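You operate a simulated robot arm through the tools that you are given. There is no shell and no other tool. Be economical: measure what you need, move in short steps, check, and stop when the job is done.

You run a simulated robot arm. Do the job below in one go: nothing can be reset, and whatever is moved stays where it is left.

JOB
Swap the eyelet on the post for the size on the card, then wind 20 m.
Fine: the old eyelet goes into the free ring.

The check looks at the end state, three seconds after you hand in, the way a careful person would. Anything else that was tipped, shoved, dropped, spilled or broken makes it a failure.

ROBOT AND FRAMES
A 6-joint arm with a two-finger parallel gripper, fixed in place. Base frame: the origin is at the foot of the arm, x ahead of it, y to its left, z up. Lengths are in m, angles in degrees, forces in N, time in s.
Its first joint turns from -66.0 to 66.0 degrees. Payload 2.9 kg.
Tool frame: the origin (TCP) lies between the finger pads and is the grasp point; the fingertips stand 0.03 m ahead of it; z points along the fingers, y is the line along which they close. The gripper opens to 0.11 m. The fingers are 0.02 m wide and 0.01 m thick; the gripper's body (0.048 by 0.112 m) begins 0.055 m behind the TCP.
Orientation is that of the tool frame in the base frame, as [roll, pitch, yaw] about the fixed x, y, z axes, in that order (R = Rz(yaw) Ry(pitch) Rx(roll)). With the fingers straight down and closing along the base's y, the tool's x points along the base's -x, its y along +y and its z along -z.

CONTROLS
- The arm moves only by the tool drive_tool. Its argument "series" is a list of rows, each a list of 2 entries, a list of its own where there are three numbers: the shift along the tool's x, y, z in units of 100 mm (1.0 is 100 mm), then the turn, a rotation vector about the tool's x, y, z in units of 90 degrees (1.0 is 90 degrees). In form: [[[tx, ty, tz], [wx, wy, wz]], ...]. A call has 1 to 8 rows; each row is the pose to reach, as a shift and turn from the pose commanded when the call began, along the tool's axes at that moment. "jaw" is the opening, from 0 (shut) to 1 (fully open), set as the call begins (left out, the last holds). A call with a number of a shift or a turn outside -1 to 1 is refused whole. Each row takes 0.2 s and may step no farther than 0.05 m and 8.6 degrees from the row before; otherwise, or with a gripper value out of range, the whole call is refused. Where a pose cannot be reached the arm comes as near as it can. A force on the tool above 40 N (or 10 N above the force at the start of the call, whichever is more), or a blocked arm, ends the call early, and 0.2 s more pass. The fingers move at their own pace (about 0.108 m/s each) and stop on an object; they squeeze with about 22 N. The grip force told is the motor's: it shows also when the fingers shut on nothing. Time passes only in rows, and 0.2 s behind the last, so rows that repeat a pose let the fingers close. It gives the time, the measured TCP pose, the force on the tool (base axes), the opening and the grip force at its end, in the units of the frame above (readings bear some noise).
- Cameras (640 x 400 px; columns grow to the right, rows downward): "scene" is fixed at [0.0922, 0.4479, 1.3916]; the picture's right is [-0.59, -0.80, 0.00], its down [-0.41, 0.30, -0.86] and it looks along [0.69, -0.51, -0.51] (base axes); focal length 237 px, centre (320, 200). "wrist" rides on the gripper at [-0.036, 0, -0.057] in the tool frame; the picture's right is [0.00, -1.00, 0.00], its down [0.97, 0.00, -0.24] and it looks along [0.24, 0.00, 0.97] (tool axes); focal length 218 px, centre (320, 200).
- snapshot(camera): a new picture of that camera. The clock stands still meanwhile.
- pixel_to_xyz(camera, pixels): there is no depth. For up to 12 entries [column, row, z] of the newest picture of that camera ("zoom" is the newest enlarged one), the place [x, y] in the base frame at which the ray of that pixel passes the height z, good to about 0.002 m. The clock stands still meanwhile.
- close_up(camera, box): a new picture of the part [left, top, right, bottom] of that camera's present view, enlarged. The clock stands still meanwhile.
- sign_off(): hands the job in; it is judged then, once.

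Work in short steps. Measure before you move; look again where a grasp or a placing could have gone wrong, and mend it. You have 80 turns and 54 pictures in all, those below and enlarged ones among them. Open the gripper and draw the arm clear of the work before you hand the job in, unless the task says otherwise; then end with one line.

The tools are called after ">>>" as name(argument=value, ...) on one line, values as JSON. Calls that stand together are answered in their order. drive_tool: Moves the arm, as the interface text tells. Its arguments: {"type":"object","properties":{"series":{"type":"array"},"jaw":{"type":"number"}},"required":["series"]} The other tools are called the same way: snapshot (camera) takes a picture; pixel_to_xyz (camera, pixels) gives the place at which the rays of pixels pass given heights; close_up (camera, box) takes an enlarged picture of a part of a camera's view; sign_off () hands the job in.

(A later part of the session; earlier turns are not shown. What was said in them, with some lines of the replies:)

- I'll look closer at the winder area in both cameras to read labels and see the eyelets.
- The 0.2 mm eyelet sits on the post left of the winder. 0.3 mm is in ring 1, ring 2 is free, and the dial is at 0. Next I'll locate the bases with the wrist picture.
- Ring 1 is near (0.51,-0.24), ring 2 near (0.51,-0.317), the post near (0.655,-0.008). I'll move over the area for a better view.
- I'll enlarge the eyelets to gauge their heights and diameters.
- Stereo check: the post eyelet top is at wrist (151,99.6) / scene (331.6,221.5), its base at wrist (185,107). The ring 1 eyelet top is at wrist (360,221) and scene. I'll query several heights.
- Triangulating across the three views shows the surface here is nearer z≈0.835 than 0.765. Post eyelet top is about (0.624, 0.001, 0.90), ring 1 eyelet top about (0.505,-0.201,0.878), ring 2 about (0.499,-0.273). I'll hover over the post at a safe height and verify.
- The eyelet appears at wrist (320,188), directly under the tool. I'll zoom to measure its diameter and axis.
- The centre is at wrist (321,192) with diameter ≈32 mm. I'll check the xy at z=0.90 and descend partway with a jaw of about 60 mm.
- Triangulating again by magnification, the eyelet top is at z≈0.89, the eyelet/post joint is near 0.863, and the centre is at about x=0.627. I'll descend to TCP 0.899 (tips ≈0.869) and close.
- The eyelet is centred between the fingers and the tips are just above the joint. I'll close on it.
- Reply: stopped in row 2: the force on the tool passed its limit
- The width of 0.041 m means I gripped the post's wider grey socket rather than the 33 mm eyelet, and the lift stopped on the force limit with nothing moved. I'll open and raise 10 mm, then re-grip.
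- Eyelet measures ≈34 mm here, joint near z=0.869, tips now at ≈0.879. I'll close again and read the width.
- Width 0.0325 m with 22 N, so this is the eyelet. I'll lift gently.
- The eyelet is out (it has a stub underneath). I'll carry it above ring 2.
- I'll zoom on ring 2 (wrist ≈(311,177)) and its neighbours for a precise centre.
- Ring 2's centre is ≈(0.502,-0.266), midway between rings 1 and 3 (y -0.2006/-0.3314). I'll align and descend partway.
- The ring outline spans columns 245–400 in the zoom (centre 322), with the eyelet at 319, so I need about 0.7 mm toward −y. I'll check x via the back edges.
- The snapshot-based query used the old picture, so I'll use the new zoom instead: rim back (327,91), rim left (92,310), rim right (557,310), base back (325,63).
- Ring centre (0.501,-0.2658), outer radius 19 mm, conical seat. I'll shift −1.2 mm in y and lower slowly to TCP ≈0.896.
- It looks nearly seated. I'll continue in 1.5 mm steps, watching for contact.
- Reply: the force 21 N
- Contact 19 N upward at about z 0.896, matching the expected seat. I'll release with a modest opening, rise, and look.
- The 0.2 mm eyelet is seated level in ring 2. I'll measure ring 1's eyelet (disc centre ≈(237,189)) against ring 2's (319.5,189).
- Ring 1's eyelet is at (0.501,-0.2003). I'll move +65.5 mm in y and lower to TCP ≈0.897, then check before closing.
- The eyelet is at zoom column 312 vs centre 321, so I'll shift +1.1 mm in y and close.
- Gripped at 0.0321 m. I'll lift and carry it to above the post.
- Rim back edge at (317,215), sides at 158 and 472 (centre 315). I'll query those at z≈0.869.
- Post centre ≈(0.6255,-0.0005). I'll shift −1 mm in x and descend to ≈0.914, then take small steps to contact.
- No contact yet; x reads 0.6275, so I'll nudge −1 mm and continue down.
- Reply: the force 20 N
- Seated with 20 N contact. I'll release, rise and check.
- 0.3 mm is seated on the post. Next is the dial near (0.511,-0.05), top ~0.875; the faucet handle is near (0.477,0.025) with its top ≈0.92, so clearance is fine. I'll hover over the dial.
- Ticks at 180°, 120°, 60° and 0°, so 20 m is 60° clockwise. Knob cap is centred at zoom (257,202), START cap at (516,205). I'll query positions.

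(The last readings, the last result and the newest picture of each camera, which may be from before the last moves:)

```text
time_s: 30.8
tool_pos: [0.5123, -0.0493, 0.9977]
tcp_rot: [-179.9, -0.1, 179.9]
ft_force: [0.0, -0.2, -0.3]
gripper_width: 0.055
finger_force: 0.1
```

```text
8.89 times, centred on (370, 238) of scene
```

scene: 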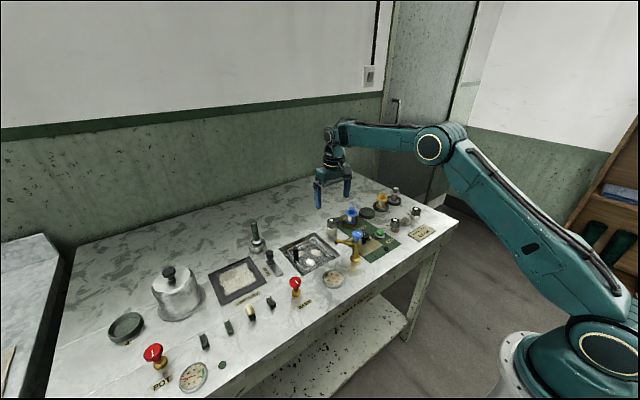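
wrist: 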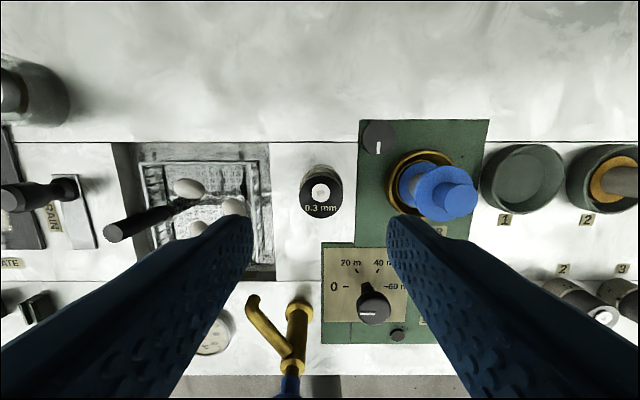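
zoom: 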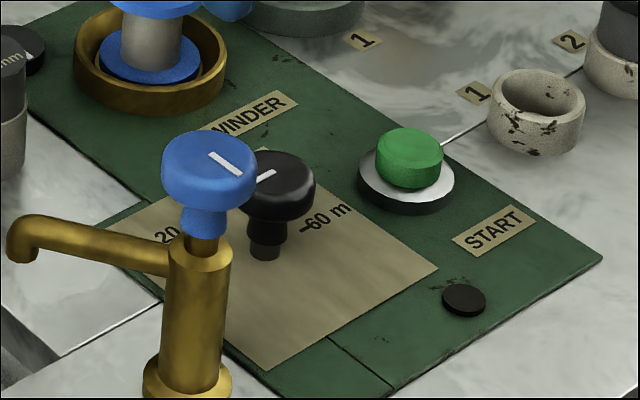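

Knob centre (0.510,-0.050), cap ≈32 mm wide spanning z ≈0.857–0.873. I'll descend to TCP 0.889 and close on it.

>>> drive_tool(series=[[[0.015, -0.007, 0.35], [0, 0, 0]], [[0.015, -0.007, 0.7], [0, 0, 0]], [[0.015, -0.007, 0.9], [0, 0, 0]], [[0.015, -0.007, 0.9], [0, 0, 0]]])

>>> drive_tool(series=[[[0, 0, 0.1], [0, 0, 0]], [[0, 0, 0.185], [0, 0, 0]], [[0, 0, 0.185], [0, 0, 0]]])

>>> close_up(camera="wrist", box=[220, 170, 420, 320])

```text
time_s: 31.8
tool_pos: [0.5094, -0.0496, 0.9067]
tcp_rot: [-180.0, -0.1, 179.9]
ft_force: [-0.3, 0.1, 0.0]
gripper_width: 0.055
finger_force: 0.0
```

```text
time_s: 32.6
tool_pos: [0.5109, -0.049, 0.8884]
tcp_rot: [180.0, -0.1, 179.9]
ft_force: [-0.4, 0.3, 0.1]
gripper_width: 0.0551
finger_force: 0.2
```

```text
2.67 times, centred on (320, 245) of wrist
```

zoom: 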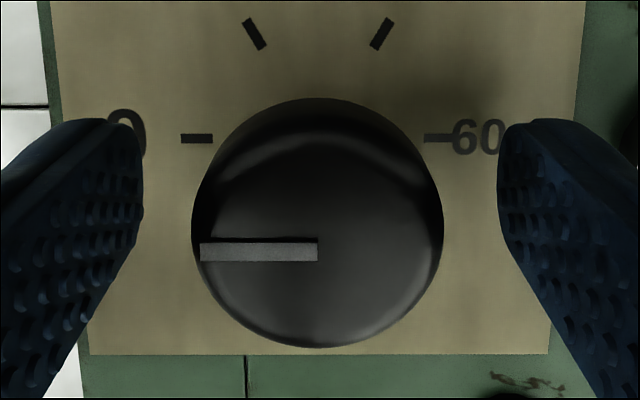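

The knob is centred between the fingers. I'll close and then turn 60° about tool z (clockwise seen from above).

>>> drive_tool(series=[[[0, 0, 0], [0, 0, 0]], [[0, 0, 0], [0, 0, 0]], [[0, 0, 0], [0, 0, 0]]], jaw=0.1)

>>> drive_tool(series=[[[0, 0, 0], [0, 0, 0.0833]], [[0, 0, 0], [0, 0, 0.1667]], [[0, 0, 0], [0, 0, 0.25]], [[0, 0, 0], [0, 0, 0.3333]], [[0, 0, 0], [0, 0, 0.4167]], [[0, 0, 0], [0, 0, 0.5]], [[0, 0, 0], [0, 0, 0.5833]], [[0, 0, 0], [0, 0, 0.6667]]])

>>> close_up(camera="wrist", box=[200, 150, 440, 320])

```text
time_s: 33.4
tool_pos: [0.5096, -0.0499, 0.8878]
tcp_rot: [180.0, -0.1, 180.0]
ft_force: [0.3, 2.8, -2.3]
gripper_width: 0.0316
finger_force: 44.8
```

```text
time_s: 35.2
tool_pos: [0.5109, -0.0502, 0.8879]
tcp_rot: [-179.9, 0.1, 119.8]
ft_force: [5.8, -2.0, -11.8]
gripper_width: 0.0312
finger_force: 44.9
```

```text
2.35 times, centred on (320, 235) of wrist
```

zoom: 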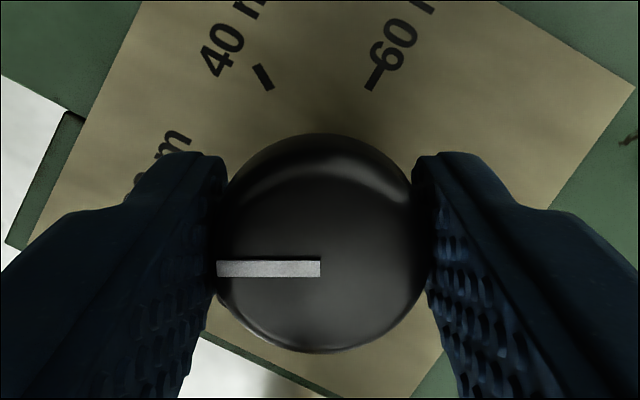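

The knob turned with the gripper (pointer still horizontal in the tool view, yaw changed 60°). I'll release, rise, turn back, and check.

>>> drive_tool(series=[[[0, 0, 0], [0, 0, 0]], [[0, 0, 0], [0, 0, 0]], [[0, 0, -0.4], [0, 0, 0]], [[0, 0, -0.8], [0, 0, 0]], [[0, 0, -1.0], [0, 0, 0]]], jaw=0.5)

>>> drive_tool(series=[[[0, 0, 0], [0, 0, -0.0833]], [[0, 0, 0], [0, 0, -0.1667]], [[0, 0, 0], [0, 0, -0.25]], [[0, 0, 0], [0, 0, -0.3333]], [[0, 0, 0], [0, 0, -0.4167]], [[0, 0, 0], [0, 0, -0.5]], [[0, 0, 0], [0, 0, -0.5833]], [[0, 0, 0], [0, 0, -0.6667]]], jaw=0)

>>> close_up(camera="wrist", box=[240, 130, 440, 255])

```text
time_s: 36.4
tool_pos: [0.5107, -0.0518, 0.9887]
tcp_rot: [-179.9, 0.0, 119.9]
ft_force: [0.3, -0.3, -0.7]
gripper_width: 0.0551
finger_force: 0.0
```

```text
time_s: 38.2
tool_pos: [0.5111, -0.0497, 0.9889]
tcp_rot: [179.9, -0.2, -180.0]
ft_force: [0.4, 1.4, -0.3]
gripper_width: 0.0
finger_force: 21.6
```

```text
3.20 times, centred on (340, 192) of wrist
```

zoom: 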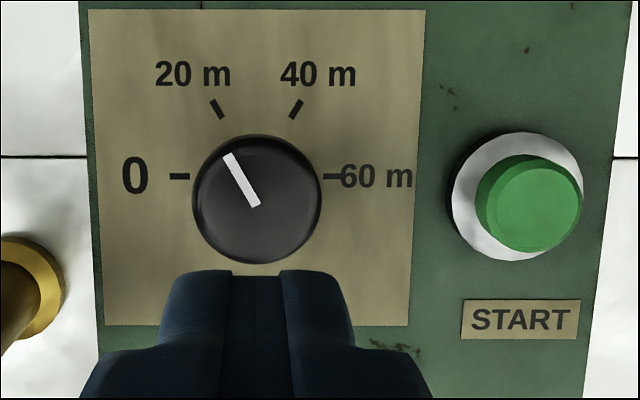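

The pointer is on 20 m. With fingers shut, I'll move over START at ≈(0.5045,-0.126) and descend to about 1.5 cm above it.

>>> drive_tool(series=[[[0.03, -0.38, 0], [0, 0, 0]], [[0.06, -0.76, 0], [0, 0, 0]], [[0.06, -0.76, 0.4], [0, 0, 0]], [[0.06, -0.76, 0.8], [0, 0, 0]], [[0.06, -0.76, 0.8], [0, 0, 0]]])

>>> close_up(camera="wrist", box=[240, 150, 400, 300])

>>> close_up(camera="scene", box=[340, 205, 410, 255])

```text
time_s: 39.4
tool_pos: [0.5019, -0.128, 0.9071]
tcp_rot: [180.0, -0.2, 179.9]
ft_force: [0.3, 0.1, 0.3]
gripper_width: 0.0
finger_force: 21.8
```

```text
2.67 times, centred on (320, 225) of wrist
```

zoom: 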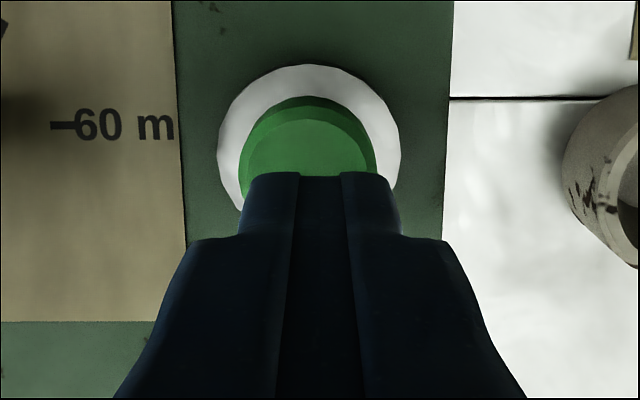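

```text
8.00 times, centred on (375, 230) of scene
```

zoom: 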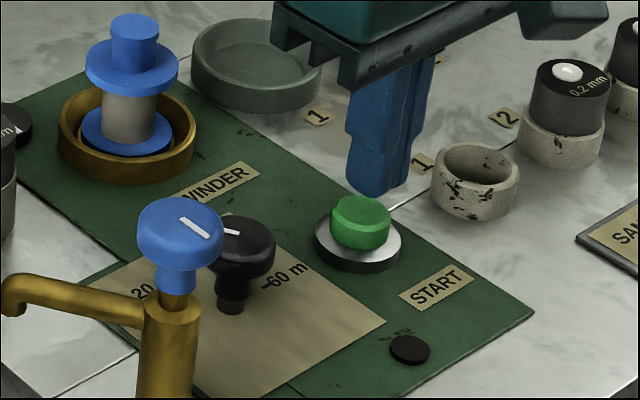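

The button centre is ≈2.5 mm toward +y of the tip. I'll correct that and descend in small steps to press.

>>> drive_tool(series=[[[-0.02, 0.025, 0], [0, 0, 0]], [[-0.02, 0.025, 0.1], [0, 0, 0]], [[-0.02, 0.025, 0.15], [0, 0, 0]], [[-0.02, 0.025, 0.18], [0, 0, 0]], [[-0.02, 0.025, 0.21], [0, 0, 0]], [[-0.02, 0.025, 0.21], [0, 0, 0]]])

>>> drive_tool(series=[[[0, 0, 0.02], [0, 0, 0]], [[0, 0, 0.04], [0, 0, 0]], [[0, 0, 0.04], [0, 0, 0]]])

>>> close_up(camera="scene", box=[340, 205, 410, 255])

```text
time_s: 40.8
tool_pos: [0.5049, -0.1253, 0.8872]
tcp_rot: [179.9, 0.0, 179.9]
ft_force: [0.8, -1.2, 3.8]
gripper_width: 0.0
finger_force: 22.1
```

```text
time_s: 41.6
tool_pos: [0.5065, -0.1237, 0.8842]
tcp_rot: [-180.0, -0.1, 179.8]
ft_force: [-6.5, -3.3, 21.6]
gripper_width: 0.0001
finger_force: 21.4
```

```text
8.00 times, centred on (375, 230) of scene
```

zoom: 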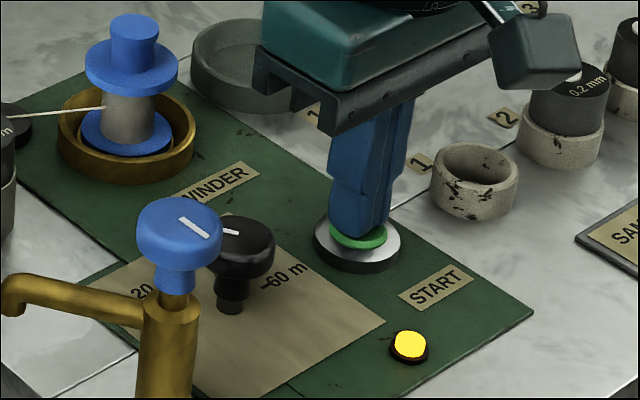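

The lamp is lit and thread runs from the eyelet to the bobbin, so it's winding. I'll rise clear, open, and wait.

>>> drive_tool(series=[[[0, 0, -0.3], [0, 0, 0]], [[0, 0, -0.6], [0, 0, 0]], [[0, 0, -1.0], [0, 0, 0]], [[0.3, 0, -1.0], [0, 0, 0]]])

>>> drive_tool(series=[[[0.3, 0, -0.3], [0, 0, 0]], [[0.6, 0, -0.6], [0, 0, 0]], [[0.9, 0, -0.8], [0, 0, 0]], [[0.9, 0, -0.8], [0, 0, 0]], [[0.9, 0, -0.8], [0, 0, 0]], [[0.9, 0, -0.8], [0, 0, 0]], [[0.9, 0, -0.8], [0, 0, 0]], [[0.9, 0, -0.8], [0, 0, 0]]], jaw=0.6)

>>> close_up(camera="scene", box=[320, 185, 420, 260])

```text
time_s: 42.6
tool_pos: [0.4761, -0.1232, 0.9837]
tcp_rot: [-180.0, -0.1, 179.9]
ft_force: [1.6, 0.4, 0.5]
gripper_width: 0.0
finger_force: 22.0
```

```text
time_s: 44.4
tool_pos: [0.3873, -0.124, 1.0618]
tcp_rot: [179.9, 0.0, 179.8]
ft_force: [-0.2, 0.6, -0.1]
gripper_width: 0.066
finger_force: 0.1
```

```text
5.33 times, centred on (370, 222) of scene
```

zoom: 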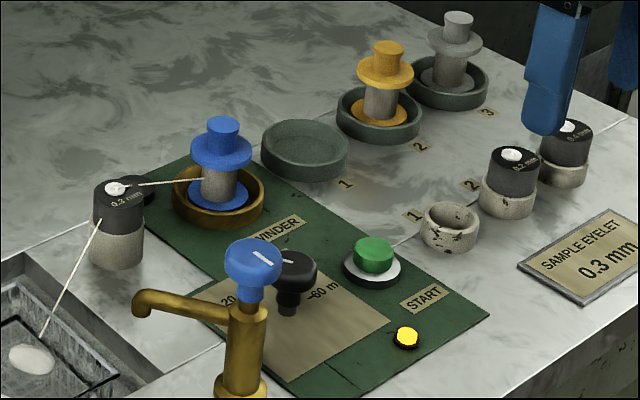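

Winding is under way (lamp still lit). I'll wait with the arm parked.

>>> drive_tool(series=[[[0, 0, 0], [0, 0, 0]], [[0, 0, 0], [0, 0, 0]], [[0, 0, 0], [0, 0, 0]], [[0, 0, 0], [0, 0, 0]], [[0, 0, 0], [0, 0, 0]], [[0, 0, 0], [0, 0, 0]], [[0, 0, 0], [0, 0, 0]], [[0, 0, 0], [0, 0, 0]]])

>>> drive_tool(series=[[[0, 0, 0], [0, 0, 0]], [[0, 0, 0], [0, 0, 0]], [[0, 0, 0], [0, 0, 0]], [[0, 0, 0], [0, 0, 0]], [[0, 0, 0], [0, 0, 0]], [[0, 0, 0], [0, 0, 0]], [[0, 0, 0], [0, 0, 0]], [[0, 0, 0], [0, 0, 0]]])

>>> drive_tool(series=[[[0, 0, 0], [0, 0, 0]], [[0, 0, 0], [0, 0, 0]], [[0, 0, 0], [0, 0, 0]], [[0, 0, 0], [0, 0, 0]], [[0, 0, 0], [0, 0, 0]], [[0, 0, 0], [0, 0, 0]], [[0, 0, 0], [0, 0, 0]], [[0, 0, 0], [0, 0, 0]]])

>>> close_up(camera="scene", box=[320, 185, 420, 260])

```text
time_s: 46.2
tool_pos: [0.3869, -0.1246, 1.0629]
tcp_rot: [180.0, -0.1, 179.9]
ft_force: [0.1, 0.3, 0.6]
gripper_width: 0.0661
finger_force: 0.0
```

```text
time_s: 48.0
tool_pos: [0.3877, -0.1248, 1.0612]
tcp_rot: [-180.0, -0.1, 179.9]
ft_force: [0.1, 0.2, -0.5]
gripper_width: 0.0662
finger_force: 0.0
```

```text
time_s: 49.8
tool_pos: [0.3881, -0.1242, 1.061]
tcp_rot: [-179.9, -0.1, 179.9]
ft_force: [0.8, 0.0, -0.3]
gripper_width: 0.066
finger_force: 0.1
```

```text
5.33 times, centred on (370, 222) of scene
```

zoom: 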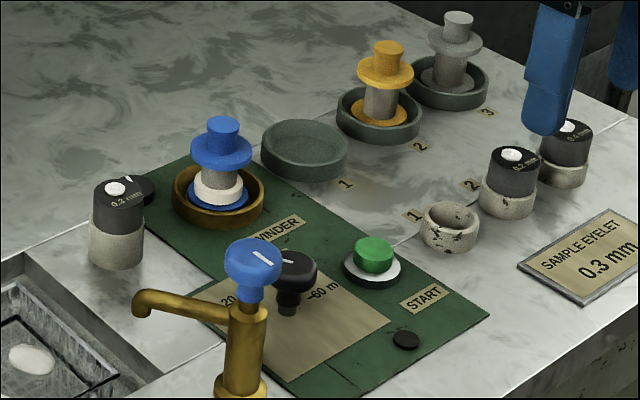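

The lamp is off and the blue bobbin carries the wound thread. 0.3 mm is on the post, 0.2 mm in ring 2, and the arm is clear with the gripper open, so I'll hand in.

>>> sign_off()

```text
The job is handed in.
```

The 0.3 mm eyelet from the card is on the post, the old 0.2 mm one is in ring 2, and 20 m is wound on the blue bobbin; early on the gripper closed on the post's socket by mistake and a force stop ended that lift, with no visible damage.
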